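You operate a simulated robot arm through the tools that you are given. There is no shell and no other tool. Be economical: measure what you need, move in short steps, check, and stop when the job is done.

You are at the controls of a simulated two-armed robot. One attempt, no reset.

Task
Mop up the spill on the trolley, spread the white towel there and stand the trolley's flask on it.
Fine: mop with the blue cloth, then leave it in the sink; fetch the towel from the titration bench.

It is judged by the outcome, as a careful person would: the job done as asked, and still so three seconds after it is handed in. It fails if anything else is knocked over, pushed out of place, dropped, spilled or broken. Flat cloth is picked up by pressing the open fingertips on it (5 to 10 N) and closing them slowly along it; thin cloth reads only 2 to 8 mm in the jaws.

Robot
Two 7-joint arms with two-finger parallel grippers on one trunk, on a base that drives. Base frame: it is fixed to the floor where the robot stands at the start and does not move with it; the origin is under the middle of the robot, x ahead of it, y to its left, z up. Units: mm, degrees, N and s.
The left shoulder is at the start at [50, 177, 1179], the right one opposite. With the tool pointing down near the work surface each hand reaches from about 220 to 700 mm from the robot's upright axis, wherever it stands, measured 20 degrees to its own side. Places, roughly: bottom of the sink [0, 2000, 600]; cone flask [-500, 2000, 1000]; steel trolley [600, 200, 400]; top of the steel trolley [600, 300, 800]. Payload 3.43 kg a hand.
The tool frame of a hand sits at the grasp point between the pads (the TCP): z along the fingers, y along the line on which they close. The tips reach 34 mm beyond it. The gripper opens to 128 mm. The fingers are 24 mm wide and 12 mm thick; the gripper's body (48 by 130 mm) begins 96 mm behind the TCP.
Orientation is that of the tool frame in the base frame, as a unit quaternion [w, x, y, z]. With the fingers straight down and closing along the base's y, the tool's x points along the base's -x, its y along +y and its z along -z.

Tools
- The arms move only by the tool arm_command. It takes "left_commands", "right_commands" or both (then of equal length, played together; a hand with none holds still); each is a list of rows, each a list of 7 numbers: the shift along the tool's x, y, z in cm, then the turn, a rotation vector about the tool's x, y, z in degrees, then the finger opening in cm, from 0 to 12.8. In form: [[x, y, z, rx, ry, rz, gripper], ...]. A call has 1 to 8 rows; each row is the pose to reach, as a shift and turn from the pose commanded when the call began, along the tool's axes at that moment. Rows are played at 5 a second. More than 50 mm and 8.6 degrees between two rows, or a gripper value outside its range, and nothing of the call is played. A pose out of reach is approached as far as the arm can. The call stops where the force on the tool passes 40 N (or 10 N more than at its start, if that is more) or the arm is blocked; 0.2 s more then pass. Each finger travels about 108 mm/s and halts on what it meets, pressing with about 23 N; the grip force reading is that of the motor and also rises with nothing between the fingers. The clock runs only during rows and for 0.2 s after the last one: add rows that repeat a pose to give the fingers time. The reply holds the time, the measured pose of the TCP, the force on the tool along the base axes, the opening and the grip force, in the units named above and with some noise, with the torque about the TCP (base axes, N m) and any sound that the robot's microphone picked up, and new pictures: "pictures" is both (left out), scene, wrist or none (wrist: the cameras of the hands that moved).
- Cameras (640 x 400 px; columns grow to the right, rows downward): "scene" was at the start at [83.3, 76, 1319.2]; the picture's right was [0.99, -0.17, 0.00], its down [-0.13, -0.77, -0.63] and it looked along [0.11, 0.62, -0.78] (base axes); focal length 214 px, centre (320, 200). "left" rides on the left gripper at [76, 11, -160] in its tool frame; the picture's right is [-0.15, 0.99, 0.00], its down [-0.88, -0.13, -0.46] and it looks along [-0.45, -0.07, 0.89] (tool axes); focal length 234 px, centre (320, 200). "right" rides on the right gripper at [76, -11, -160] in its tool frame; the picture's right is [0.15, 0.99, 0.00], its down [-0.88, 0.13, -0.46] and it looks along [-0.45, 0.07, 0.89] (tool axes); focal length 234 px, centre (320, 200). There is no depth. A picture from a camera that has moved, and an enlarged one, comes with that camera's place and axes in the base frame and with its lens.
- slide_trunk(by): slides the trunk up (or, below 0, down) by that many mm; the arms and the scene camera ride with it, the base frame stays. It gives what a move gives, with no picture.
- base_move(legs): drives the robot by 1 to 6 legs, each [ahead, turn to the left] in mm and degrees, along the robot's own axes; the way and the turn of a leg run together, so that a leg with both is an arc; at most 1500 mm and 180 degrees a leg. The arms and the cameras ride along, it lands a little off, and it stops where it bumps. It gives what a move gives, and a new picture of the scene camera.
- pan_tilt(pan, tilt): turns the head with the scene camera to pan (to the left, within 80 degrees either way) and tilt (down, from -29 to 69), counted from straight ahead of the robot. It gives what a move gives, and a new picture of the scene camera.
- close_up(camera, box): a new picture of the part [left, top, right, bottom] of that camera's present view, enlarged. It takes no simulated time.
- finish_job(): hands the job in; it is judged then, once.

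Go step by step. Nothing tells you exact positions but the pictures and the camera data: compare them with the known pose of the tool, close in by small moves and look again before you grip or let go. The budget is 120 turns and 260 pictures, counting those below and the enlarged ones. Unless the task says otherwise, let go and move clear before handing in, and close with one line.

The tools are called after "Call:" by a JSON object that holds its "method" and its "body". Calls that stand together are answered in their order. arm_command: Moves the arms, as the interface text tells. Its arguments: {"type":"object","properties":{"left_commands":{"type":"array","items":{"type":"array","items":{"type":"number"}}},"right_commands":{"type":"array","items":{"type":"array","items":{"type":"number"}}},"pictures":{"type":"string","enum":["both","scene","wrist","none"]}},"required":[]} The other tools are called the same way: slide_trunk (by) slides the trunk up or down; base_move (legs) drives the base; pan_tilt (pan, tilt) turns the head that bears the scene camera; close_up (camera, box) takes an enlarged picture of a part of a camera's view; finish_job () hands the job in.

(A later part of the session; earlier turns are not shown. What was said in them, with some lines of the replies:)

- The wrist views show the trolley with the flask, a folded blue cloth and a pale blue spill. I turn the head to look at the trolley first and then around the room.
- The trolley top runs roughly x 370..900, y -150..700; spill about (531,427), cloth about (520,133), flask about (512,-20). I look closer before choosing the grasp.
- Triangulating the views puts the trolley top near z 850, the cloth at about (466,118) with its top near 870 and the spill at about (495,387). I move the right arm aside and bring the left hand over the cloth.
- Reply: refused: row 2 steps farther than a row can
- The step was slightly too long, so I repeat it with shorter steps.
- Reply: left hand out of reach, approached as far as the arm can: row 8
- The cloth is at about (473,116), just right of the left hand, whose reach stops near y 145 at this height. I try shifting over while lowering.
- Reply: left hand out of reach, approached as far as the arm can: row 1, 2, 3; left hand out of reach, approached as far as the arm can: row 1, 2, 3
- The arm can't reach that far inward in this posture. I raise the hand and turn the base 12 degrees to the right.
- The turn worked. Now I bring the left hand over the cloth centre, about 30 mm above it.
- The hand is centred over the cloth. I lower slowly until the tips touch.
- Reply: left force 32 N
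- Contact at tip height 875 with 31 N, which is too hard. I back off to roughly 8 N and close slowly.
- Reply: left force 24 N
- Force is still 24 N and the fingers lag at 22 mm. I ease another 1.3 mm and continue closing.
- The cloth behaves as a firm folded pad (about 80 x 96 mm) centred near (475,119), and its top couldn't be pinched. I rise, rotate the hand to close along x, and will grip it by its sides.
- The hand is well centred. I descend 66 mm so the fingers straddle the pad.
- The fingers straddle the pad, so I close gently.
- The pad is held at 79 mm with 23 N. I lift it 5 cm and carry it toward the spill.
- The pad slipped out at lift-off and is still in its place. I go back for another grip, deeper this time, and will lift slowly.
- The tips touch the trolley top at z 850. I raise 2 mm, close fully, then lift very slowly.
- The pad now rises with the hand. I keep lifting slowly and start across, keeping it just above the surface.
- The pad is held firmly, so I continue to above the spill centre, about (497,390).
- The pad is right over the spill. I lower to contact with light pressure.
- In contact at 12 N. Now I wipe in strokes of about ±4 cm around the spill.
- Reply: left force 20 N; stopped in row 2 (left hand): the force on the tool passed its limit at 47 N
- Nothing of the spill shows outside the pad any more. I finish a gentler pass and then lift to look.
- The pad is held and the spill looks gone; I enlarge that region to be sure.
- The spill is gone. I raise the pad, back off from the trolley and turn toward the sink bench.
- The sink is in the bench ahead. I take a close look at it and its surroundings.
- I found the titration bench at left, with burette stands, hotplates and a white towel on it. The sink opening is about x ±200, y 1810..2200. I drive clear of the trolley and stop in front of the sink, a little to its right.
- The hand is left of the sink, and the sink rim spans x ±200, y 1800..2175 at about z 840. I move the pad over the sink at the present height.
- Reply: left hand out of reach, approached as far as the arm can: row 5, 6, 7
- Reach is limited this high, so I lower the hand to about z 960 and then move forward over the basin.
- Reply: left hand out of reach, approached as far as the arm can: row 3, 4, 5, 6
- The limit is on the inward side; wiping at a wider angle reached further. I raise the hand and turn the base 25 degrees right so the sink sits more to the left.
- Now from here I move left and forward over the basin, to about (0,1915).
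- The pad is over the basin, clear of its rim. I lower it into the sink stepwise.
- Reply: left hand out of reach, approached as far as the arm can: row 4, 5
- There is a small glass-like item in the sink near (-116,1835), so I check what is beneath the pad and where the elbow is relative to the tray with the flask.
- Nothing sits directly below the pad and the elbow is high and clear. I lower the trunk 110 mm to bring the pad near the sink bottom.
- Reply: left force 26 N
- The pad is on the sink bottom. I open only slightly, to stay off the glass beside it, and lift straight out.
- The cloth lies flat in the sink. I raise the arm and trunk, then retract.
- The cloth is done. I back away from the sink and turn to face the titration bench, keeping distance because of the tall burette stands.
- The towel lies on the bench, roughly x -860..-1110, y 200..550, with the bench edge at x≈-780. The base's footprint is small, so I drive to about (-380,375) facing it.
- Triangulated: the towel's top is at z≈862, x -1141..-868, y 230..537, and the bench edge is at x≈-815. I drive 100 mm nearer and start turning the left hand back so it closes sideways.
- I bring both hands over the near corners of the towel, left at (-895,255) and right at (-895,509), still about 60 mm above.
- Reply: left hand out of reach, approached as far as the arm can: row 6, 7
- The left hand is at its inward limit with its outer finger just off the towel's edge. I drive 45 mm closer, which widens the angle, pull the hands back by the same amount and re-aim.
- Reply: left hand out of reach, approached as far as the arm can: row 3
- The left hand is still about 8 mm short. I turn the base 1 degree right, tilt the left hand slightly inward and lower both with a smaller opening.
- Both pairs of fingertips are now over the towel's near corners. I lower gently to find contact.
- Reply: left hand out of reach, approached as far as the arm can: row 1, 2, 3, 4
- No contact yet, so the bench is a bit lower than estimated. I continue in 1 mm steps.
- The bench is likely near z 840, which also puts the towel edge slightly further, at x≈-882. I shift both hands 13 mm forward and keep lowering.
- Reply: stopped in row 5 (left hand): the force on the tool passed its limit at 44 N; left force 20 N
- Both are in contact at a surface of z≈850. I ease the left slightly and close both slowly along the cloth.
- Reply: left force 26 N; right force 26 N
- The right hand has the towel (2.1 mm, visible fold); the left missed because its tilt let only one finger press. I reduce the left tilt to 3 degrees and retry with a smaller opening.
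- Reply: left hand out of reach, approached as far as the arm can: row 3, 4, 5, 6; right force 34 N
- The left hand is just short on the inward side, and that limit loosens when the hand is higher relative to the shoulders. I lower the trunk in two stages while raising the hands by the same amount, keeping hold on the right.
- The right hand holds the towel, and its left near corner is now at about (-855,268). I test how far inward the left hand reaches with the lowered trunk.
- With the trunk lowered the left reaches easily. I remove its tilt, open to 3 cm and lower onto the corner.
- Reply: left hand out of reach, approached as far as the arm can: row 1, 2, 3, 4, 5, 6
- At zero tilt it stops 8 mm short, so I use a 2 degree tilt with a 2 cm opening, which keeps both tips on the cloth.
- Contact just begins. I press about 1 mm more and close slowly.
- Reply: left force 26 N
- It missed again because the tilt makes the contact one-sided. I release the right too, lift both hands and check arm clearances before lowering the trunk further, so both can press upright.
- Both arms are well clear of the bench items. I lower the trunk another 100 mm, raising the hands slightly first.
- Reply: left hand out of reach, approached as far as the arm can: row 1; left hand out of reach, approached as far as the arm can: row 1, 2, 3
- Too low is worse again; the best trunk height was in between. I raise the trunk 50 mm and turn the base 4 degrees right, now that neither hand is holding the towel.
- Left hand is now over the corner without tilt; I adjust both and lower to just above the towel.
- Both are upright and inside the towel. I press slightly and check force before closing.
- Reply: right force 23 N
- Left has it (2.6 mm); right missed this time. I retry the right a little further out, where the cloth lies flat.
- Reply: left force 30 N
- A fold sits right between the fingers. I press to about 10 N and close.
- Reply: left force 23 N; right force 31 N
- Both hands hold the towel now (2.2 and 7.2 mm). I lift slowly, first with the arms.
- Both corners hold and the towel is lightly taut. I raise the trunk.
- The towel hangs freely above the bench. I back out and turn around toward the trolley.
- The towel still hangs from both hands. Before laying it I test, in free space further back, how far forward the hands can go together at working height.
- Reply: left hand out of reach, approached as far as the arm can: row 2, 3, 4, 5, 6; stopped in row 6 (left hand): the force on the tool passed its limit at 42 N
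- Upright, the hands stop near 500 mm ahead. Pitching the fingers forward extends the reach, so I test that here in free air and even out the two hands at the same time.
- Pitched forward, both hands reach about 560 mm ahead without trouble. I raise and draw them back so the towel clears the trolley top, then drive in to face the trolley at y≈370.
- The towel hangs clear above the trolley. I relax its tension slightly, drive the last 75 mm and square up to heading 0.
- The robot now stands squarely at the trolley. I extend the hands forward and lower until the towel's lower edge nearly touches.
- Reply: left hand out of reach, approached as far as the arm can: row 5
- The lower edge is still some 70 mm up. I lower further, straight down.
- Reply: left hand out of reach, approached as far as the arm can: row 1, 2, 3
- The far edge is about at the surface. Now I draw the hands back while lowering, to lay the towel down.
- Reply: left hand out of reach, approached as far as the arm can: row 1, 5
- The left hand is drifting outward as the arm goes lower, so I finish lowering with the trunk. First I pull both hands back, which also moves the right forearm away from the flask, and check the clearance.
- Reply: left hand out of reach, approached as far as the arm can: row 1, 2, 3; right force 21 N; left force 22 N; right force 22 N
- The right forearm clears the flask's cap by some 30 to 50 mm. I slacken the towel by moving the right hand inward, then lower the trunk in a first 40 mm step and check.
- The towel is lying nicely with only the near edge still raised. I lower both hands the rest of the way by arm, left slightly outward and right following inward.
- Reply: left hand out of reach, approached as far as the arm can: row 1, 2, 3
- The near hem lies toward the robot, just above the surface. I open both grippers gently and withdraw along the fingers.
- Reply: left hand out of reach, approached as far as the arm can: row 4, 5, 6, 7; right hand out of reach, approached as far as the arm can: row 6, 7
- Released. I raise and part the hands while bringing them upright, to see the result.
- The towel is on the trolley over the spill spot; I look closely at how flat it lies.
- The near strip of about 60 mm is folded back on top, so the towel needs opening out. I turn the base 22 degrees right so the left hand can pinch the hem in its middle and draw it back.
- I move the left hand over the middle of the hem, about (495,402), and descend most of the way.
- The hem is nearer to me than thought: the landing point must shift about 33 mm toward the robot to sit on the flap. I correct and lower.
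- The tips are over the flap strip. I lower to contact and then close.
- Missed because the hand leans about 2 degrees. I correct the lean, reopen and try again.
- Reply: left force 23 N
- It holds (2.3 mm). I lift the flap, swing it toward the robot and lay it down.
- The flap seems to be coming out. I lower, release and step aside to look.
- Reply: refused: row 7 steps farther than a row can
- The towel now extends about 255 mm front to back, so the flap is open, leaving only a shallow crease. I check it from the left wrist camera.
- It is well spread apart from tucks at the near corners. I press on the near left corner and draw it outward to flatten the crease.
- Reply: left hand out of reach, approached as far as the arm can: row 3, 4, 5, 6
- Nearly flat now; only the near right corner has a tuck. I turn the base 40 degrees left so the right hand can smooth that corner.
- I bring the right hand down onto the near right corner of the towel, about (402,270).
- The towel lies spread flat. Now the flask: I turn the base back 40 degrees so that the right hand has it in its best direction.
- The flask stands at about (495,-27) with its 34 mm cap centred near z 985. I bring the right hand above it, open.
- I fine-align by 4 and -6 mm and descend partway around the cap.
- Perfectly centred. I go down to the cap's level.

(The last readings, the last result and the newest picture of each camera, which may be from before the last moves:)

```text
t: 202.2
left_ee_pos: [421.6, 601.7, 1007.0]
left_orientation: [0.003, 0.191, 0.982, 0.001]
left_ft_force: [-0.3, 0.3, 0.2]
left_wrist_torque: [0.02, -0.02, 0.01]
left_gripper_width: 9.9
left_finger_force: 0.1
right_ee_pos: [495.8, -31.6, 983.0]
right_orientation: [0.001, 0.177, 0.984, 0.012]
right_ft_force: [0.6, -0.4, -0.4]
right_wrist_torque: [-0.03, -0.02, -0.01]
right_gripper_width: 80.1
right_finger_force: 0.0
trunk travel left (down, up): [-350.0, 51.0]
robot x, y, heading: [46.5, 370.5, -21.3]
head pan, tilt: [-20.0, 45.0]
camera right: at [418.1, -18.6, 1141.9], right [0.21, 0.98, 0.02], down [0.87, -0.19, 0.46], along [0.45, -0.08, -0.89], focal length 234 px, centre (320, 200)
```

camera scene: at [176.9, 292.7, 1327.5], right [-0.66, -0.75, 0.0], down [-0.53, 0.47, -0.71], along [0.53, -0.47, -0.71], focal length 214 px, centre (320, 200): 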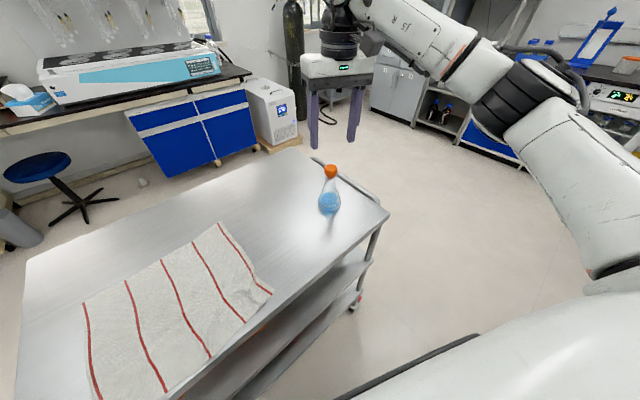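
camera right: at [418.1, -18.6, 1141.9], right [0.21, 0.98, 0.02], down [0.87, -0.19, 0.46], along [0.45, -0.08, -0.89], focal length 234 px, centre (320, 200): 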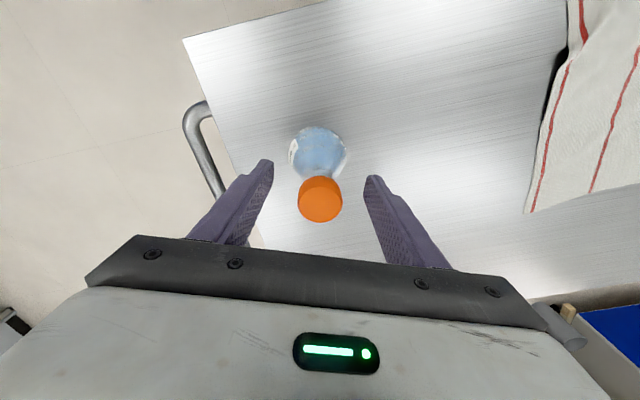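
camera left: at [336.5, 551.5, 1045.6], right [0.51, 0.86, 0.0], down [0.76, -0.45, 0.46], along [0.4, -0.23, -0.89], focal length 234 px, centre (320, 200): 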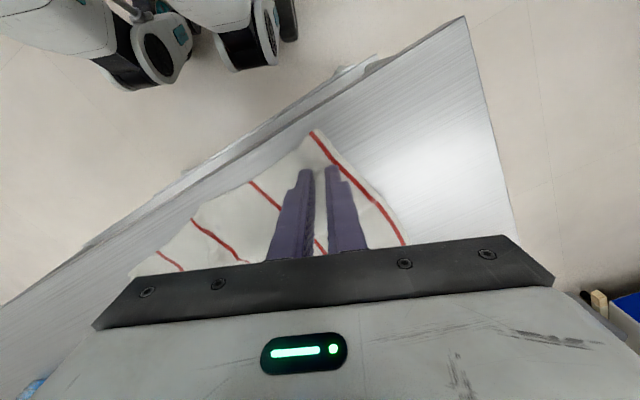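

The cap sits centred between the pads; I close slowly.

Call:
{"method": "arm_command", "body": {"right_commands": [[0, 0, 0, 0, 0, 0, 6.5], [0, 0, 0, 0, 0, 0, 5], [0, 0, 0, 0, 0, 0, 4], [0, 0, 0, 0, 0, 0, 3.4], [0, 0, 0, 0, 0, 0, 2.8], [0, 0, 0, 0, 0, 0, 2.2], [0, 0, 0, 0, 0, 0, 1.5]], "pictures": "wrist"}}

```text
t: 203.8
left_ee_pos: [422.2, 601.1, 1005.3]
left_orientation: [0.003, 0.19, 0.982, 0.001]
left_ft_force: [-0.1, 0.2, -0.5]
left_wrist_torque: [0.01, -0.02, 0.0]
left_gripper_width: 9.8
left_finger_force: 0.0
right_ee_pos: [494.0, -32.9, 984.8]
right_orientation: [0.002, 0.178, 0.984, 0.011]
right_ft_force: [0.1, 0.7, -0.4]
right_wrist_torque: [-0.08, 0.0, 0.03]
right_gripper_width: 32.4
right_finger_force: 22.4
trunk travel left (down, up): [-350.0, 51.0]
robot x, y, heading: [52.4, 371.7, -21.2]
head pan, tilt: [-20.0, 45.0]
camera right: at [418.1, -18.5, 1142.3], right [0.21, 0.98, 0.02], down [0.87, -0.19, 0.46], along [0.45, -0.08, -0.89], focal length 234 px, centre (320, 200)
```

right: 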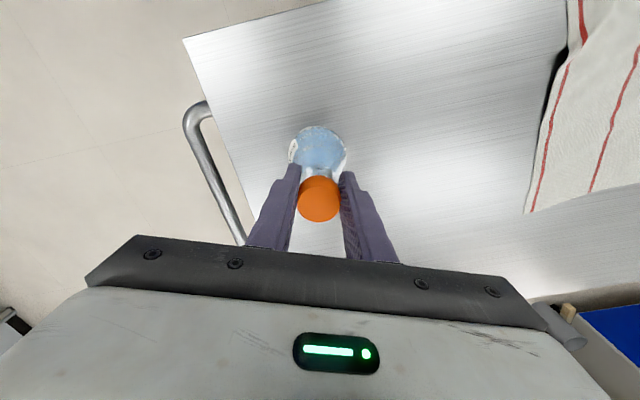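

Gripped at 32 mm. I lift slowly by 12 mm and check.

Call:
{"method": "arm_command", "body": {"right_commands": [[0, 0, -0.3, 0, 0, 0, 1], [0, 0, -0.6, 0, 0, 0, 1], [0, 0, -0.9, 0, 0, 0, 1], [0, 0, -1.2, 0, 0, 0, 1]], "pictures": "wrist"}}

Call:
{"method": "close_up", "body": {"camera": "scene", "box": [260, 110, 420, 240]}}

```text
t: 204.8
left_ee_pos: [421.8, 600.9, 1007.0]
left_orientation: [0.003, 0.19, 0.982, 0.001]
left_ft_force: [0.5, 0.0, -0.7]
left_wrist_torque: [-0.02, -0.02, -0.02]
left_gripper_width: 10.0
left_finger_force: 0.1
right_ee_pos: [492.8, -32.7, 995.6]
right_orientation: [0.002, 0.177, 0.984, 0.011]
right_ft_force: [-0.3, 0.1, -0.9]
right_wrist_torque: [0.02, 0.02, 0.02]
right_gripper_width: 32.4
right_finger_force: 23.2
trunk travel left (down, up): [-350.0, 51.0]
robot x, y, heading: [50.9, 367.4, -21.1]
head pan, tilt: [-20.0, 45.0]
camera right: at [417.4, -18.6, 1154.0], right [0.21, 0.98, 0.02], down [0.87, -0.19, 0.46], along [0.45, -0.08, -0.89], focal length 234 px, centre (320, 200)
```

right: 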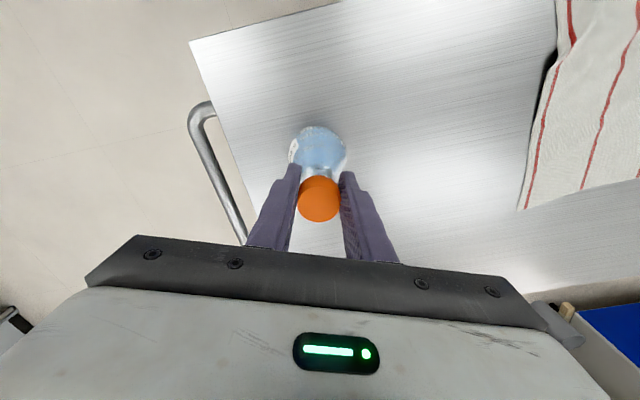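

```text
3.08 times, centred on (340, 175) of scene
camera zoom: at [176.2, 292.3, 1327.6], right [-0.66, -0.75, 0.0], down [-0.53, 0.47, -0.71], along [0.53, -0.47, -0.71], focal length 660 px, centre (258, 277)
```

zoom: 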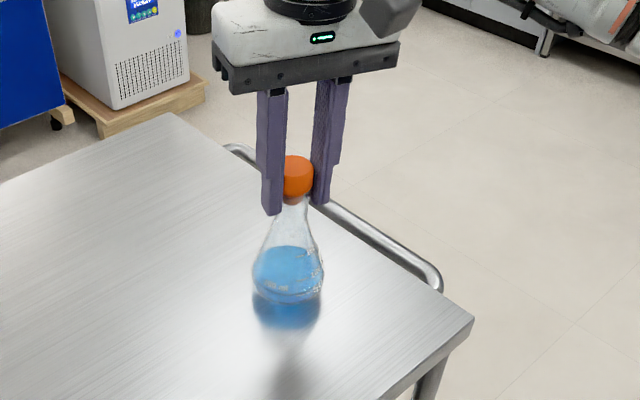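

The flask is up and hangs straight. I raise it another 5 cm and draw it in, moving gently.

Call:
{"method": "arm_command", "body": {"right_commands": [[0, 0, -1.5, 0, 0, 0, 1], [0, 0, -3, 0, 0, 0, 1], [0, 0, -4.5, 0, 0, 0, 1], [2.7, 1, -5, 0, 0, 0, 1], [5.4, 2.1, -5, 0, 0, 0, 1], [8.1, 3.1, -5, 0, 0, 0, 1], [10.8, 4.2, -5, 0, 0, 0, 1], [13.5, 5.2, -5, 0, 0, 0, 1]], "pictures": "wrist"}}

```text
t: 206.7
left_ee_pos: [421.4, 601.6, 1005.4]
left_orientation: [0.003, 0.191, 0.982, 0.002]
left_ft_force: [-0.1, 0.1, 0.8]
left_wrist_torque: [0.01, 0.02, -0.02]
left_gripper_width: 10.1
left_finger_force: 0.0
right_ee_pos: [385.3, 62.8, 1045.5]
right_orientation: [0.002, 0.178, 0.984, 0.011]
right_ft_force: [0.4, -0.3, -1.0]
right_wrist_torque: [-0.03, 0.01, 0.03]
right_gripper_width: 32.4
right_finger_force: 22.7
trunk travel left (down, up): [-350.0, 51.0]
robot x, y, heading: [51.2, 369.7, -21.3]
head pan, tilt: [-20.0, 45.0]
camera right: at [308.4, 77.4, 1205.0], right [0.21, 0.98, 0.02], down [0.87, -0.19, 0.46], along [0.45, -0.08, -0.89], focal length 234 px, centre (320, 200)
```

right: 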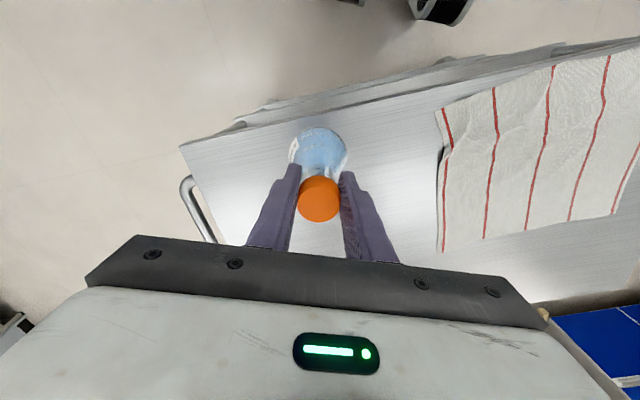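

Held securely. I turn the base 44 degrees left to bring the flask over the towel's middle.

Call:
{"method": "base_move", "body": {"legs": [[0, 22], [0, 22]]}}

Call:
{"method": "pan_tilt", "body": {"pan": -22, "tilt": 50}}

```text
t: 209.4
left_ee_pos: [156.6, 793.0, 1006.5]
left_orientation: [0.002, -0.192, 0.981, 0.002]
left_ft_force: [0.2, -1.0, -0.9]
left_wrist_torque: [-0.03, 0.01, 0.05]
left_gripper_width: 10.0
left_finger_force: 0.1
right_ee_pos: [504.2, 383.4, 1046.9]
right_orientation: [-0.002, -0.206, 0.978, 0.012]
right_ft_force: [-0.3, 0.4, -1.3]
right_wrist_torque: [-0.05, -0.03, 0.01]
right_gripper_width: 32.6
right_finger_force: 23.2
trunk travel left (down, up): [-350.0, 51.0]
robot x, y, heading: [49.2, 369.1, 22.8]
head pan, tilt: [-20.0, 45.0]
camera scene: at [195.7, 402.9, 1327.6], right [0.05, -1.0, 0.0], down [-0.71, -0.03, -0.71], along [0.71, 0.03, -0.71], focal length 214 px, centre (320, 200)
```

scene: 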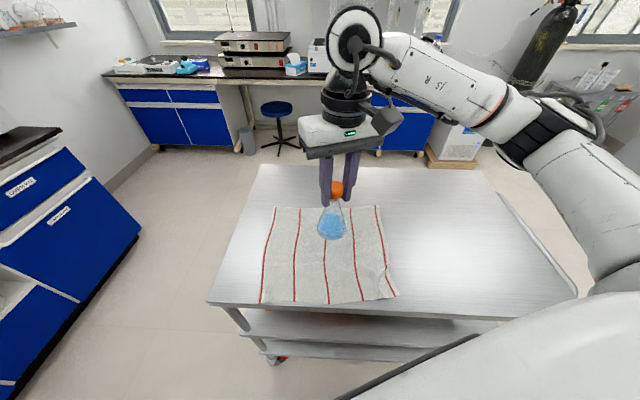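

```text
t: 210.0
left_ee_pos: [155.9, 794.5, 1005.4]
left_orientation: [0.002, -0.193, 0.981, 0.003]
left_ft_force: [0.4, 0.7, 0.0]
left_wrist_torque: [0.03, -0.02, -0.03]
left_gripper_width: 9.9
left_finger_force: 0.1
right_ee_pos: [504.0, 385.1, 1045.7]
right_orientation: [-0.003, -0.206, 0.978, 0.011]
right_ft_force: [-1.0, 1.0, -1.9]
right_wrist_torque: [-0.02, 0.01, -0.04]
right_gripper_width: 32.6
right_finger_force: 22.7
trunk travel left (down, up): [-350.0, 51.0]
robot x, y, heading: [49.9, 369.4, 22.7]
head pan, tilt: [-22.0, 50.0]
camera scene: at [191.7, 399.8, 1320.7], right [0.01, -1.0, 0.0], down [-0.77, -0.01, -0.64], along [0.64, 0.01, -0.77], focal length 214 px, centre (320, 200)
```

scene: 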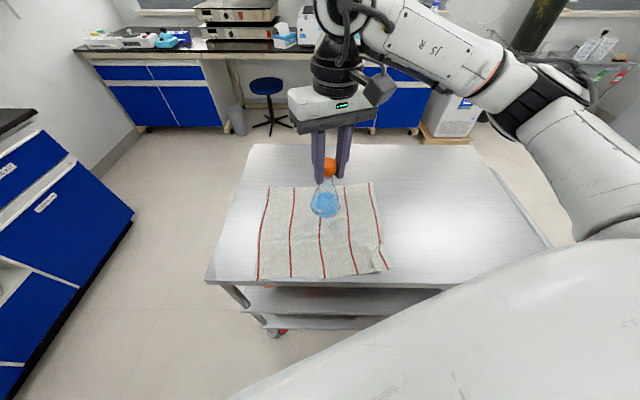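

The flask hangs over the middle of the towel. I lower it slowly until it touches.

Call:
{"method": "arm_command", "body": {"right_commands": [[0, 0, 1.5, 0, 0, 0, 1], [0, 0, 3, 0, 0, 0, 1], [0, 0, 4.4, 0, 0, 0, 1], [0, 0, 5.2, 0, 0, 0, 1], [0, 0, 5.7, 0, 0, 0, 1]], "pictures": "none"}}

Call:
{"method": "arm_command", "body": {"right_commands": [[0, 0, 0.15, 0, 0, 0, 1], [0, 0, 0.3, 0, 0, 0, 1]], "pictures": "wrist"}}

```text
t: 211.2
left_ee_pos: [156.0, 795.7, 1006.1]
left_orientation: [0.002, -0.193, 0.981, 0.001]
left_ft_force: [1.2, 0.5, -0.2]
left_wrist_torque: [0.01, 0.02, 0.0]
left_gripper_width: 10.1
left_finger_force: 0.1
right_ee_pos: [504.3, 384.7, 989.3]
right_orientation: [-0.002, -0.207, 0.978, 0.011]
right_ft_force: [-0.5, 0.2, -1.9]
right_wrist_torque: [0.02, 0.02, 0.01]
right_gripper_width: 32.6
right_finger_force: 23.4
trunk travel left (down, up): [-350.0, 51.0]
robot x, y, heading: [48.7, 368.7, 22.7]
head pan, tilt: [-22.0, 50.0]
```

```text
t: 211.8
left_ee_pos: [155.3, 795.5, 1004.5]
left_orientation: [0.003, -0.192, 0.981, 0.002]
left_ft_force: [-0.4, 0.2, 0.5]
left_wrist_torque: [0.01, 0.03, 0.0]
left_gripper_width: 10.1
left_finger_force: 0.0
right_ee_pos: [502.8, 385.6, 987.7]
right_orientation: [-0.003, -0.205, 0.979, 0.011]
right_ft_force: [0.5, 0.1, -2.2]
right_wrist_torque: [-0.03, -0.01, 0.0]
right_gripper_width: 32.6
right_finger_force: 22.4
trunk travel left (down, up): [-350.0, 51.0]
robot x, y, heading: [53.3, 372.9, 22.6]
head pan, tilt: [-22.0, 50.0]
camera right: at [440.5, 342.4, 1144.8], right [-0.53, 0.85, 0.02], down [0.76, 0.46, 0.46], along [0.38, 0.26, -0.89], focal length 234 px, centre (320, 200)
```

right: 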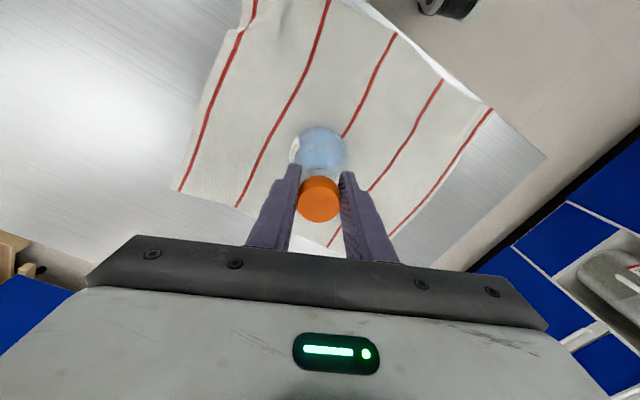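

Call:
{"method": "arm_command", "body": {"right_commands": [[0, 0, 0.1, 0, 0, 0, 1], [0, 0, 0.2, 0, 0, 0, 1], [0, 0, 0.3, 0, 0, 0, 1]], "pictures": "none"}}

```text
t: 212.6
left_ee_pos: [154.7, 796.1, 1006.0]
left_orientation: [0.002, -0.193, 0.981, 0.002]
left_ft_force: [-0.1, 0.1, -1.2]
left_wrist_torque: [0.05, 0.01, -0.03]
left_gripper_width: 10.0
left_finger_force: 0.1
right_ee_pos: [504.6, 386.8, 984.9]
right_orientation: [-0.001, -0.206, 0.979, 0.011]
right_ft_force: [-0.1, -0.8, 1.0]
right_wrist_torque: [-0.06, 0.0, 0.02]
right_gripper_width: 32.5
right_finger_force: 23.0
trunk travel left (down, up): [-350.0, 51.0]
robot x, y, heading: [51.0, 374.3, 22.5]
head pan, tilt: [-22.0, 50.0]
```

The weight has come off, so the flask is touching. I settle it half a millimetre more and open slowly.

Call:
{"method": "arm_command", "body": {"right_commands": [[0, 0, 0.05, 0, 0, 0, 1], [0, 0, 0.05, 0, 0, 0, 3.2], [0, 0, 0.05, 0, 0, 0, 3.8], [0, 0, 0.05, 0, 0, 0, 4.8], [0, 0, 0.05, 0, 0, 0, 6], [0, 0, 0.05, 0, 0, 0, 7.5]], "pictures": "wrist"}}

```text
t: 214.0
left_ee_pos: [156.0, 795.4, 1005.6]
left_orientation: [0.002, -0.192, 0.981, 0.002]
left_ft_force: [1.2, -0.4, -0.4]
left_wrist_torque: [0.02, 0.02, 0.0]
left_gripper_width: 9.9
left_finger_force: 0.1
right_ee_pos: [504.7, 386.3, 984.1]
right_orientation: [-0.001, -0.206, 0.979, 0.011]
right_ft_force: [0.6, 0.6, -0.8]
right_wrist_torque: [0.01, -0.02, -0.02]
right_gripper_width: 74.9
right_finger_force: 0.1
trunk travel left (down, up): [-350.0, 51.0]
robot x, y, heading: [52.8, 372.1, 22.9]
head pan, tilt: [-22.0, 50.0]
camera right: at [440.3, 342.5, 1141.4], right [-0.53, 0.85, 0.02], down [0.76, 0.46, 0.46], along [0.38, 0.26, -0.89], focal length 234 px, centre (320, 200)
```

right: 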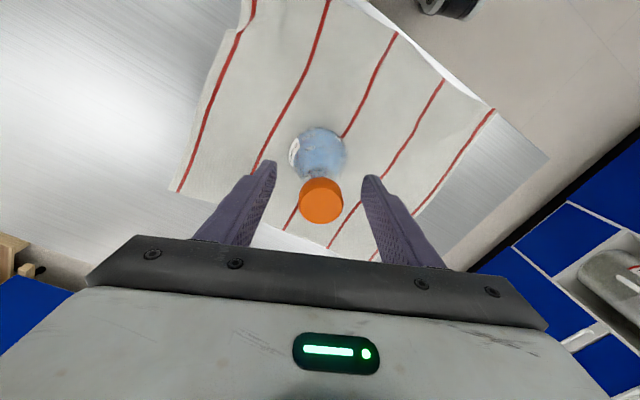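

The flask stands on its own. I lift the hand straight up, then back, and look.

Call:
{"method": "arm_command", "body": {"right_commands": [[0, 0, -3, 0, 0, 0, 7.5], [0, 0, -6, 0, 0, 0, 7.5], [0, 0, -9.5, 0, 0, 0, 7.5], [0, 0, -12, 0, 0, 0, 7.5], [2, -3, -12.5, 0, 0, 0, 7.5], [4, -7, -12.5, 0, 0, 0, 7.5], [6, -11, -12.5, 0, 0, 0, 7.5]], "pictures": "scene"}}

Call:
{"method": "close_up", "body": {"camera": "scene", "box": [200, 130, 430, 290]}}

```text
t: 215.6
left_ee_pos: [154.2, 794.2, 1006.3]
left_orientation: [0.002, -0.193, 0.981, 0.002]
left_ft_force: [-0.3, 0.1, 0.1]
left_wrist_torque: [0.03, 0.03, 0.01]
left_gripper_width: 10.1
left_finger_force: 0.0
right_ee_pos: [493.2, 256.6, 1105.4]
right_orientation: [-0.002, -0.207, 0.978, 0.011]
right_ft_force: [-0.1, -0.3, 0.4]
right_wrist_torque: [0.01, 0.01, 0.03]
right_gripper_width: 75.1
right_finger_force: 0.1
trunk travel left (down, up): [-350.0, 51.0]
robot x, y, heading: [49.7, 370.4, 22.9]
head pan, tilt: [-22.0, 50.0]
camera scene: at [191.3, 398.8, 1320.8], right [0.01, -1.0, 0.0], down [-0.77, -0.01, -0.64], along [0.64, 0.01, -0.77], focal length 214 px, centre (320, 200)
```

scene: 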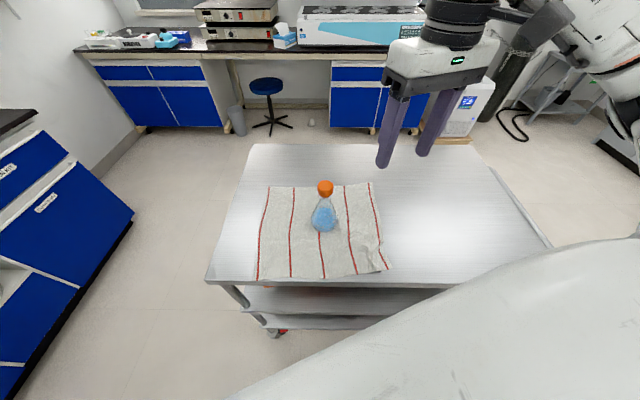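

```text
2.50 times, centred on (315, 210) of scene
camera zoom: at [191.3, 398.8, 1320.8], right [0.01, -1.0, 0.0], down [-0.77, -0.01, -0.64], along [0.64, 0.01, -0.77], focal length 536 px, centre (332, 175)
```

zoom: 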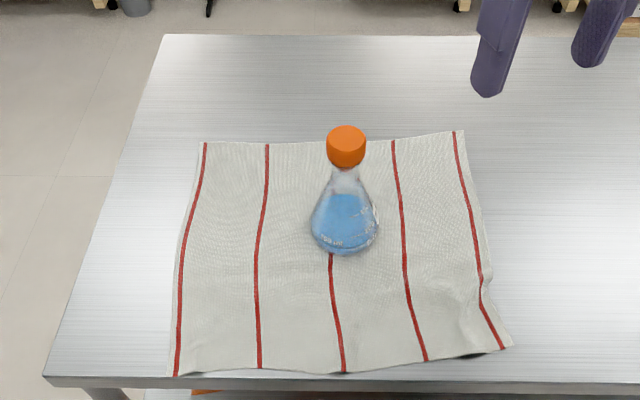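

The flask stands upright in the middle of the flat towel, and the trolley is dry. I back the robot away and hand in.

Call:
{"method": "base_move", "body": {"legs": [[-250, 0]]}}

```text
t: 217.5
left_ee_pos: [-76.5, 698.0, 1005.6]
left_orientation: [0.003, -0.192, 0.981, 0.002]
left_ft_force: [-0.8, 0.4, -0.3]
left_wrist_torque: [-0.01, -0.03, 0.0]
left_gripper_width: 9.9
left_finger_force: 0.0
right_ee_pos: [261.3, 160.4, 1105.6]
right_orientation: [-0.002, -0.205, 0.979, 0.011]
right_ft_force: [-0.2, -0.5, -0.4]
right_wrist_torque: [-0.01, -0.02, 0.01]
right_gripper_width: 74.9
right_finger_force: 0.1
trunk travel left (down, up): [-350.0, 51.0]
robot x, y, heading: [-180.7, 274.3, 22.5]
head pan, tilt: [-22.0, 50.0]
camera scene: at [-41.2, 302.3, 1320.8], right [0.01, -1.0, 0.0], down [-0.77, -0.01, -0.64], along [0.64, 0.01, -0.77], focal length 214 px, centre (320, 200)
```

scene: 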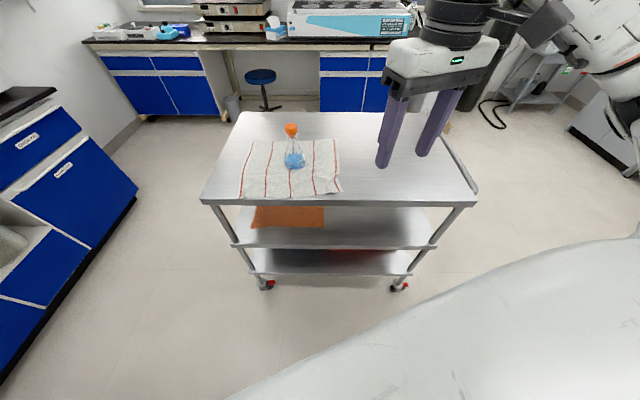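

Everything is in place and the robot stands clear, so I hand the job in.

Call:
{"method": "finish_job", "body": {}}

```text
The job is handed in.
```

The spill is mopped up, the blue cloth is in the sink, and the white towel is spread on the trolley with the flask standing on it.
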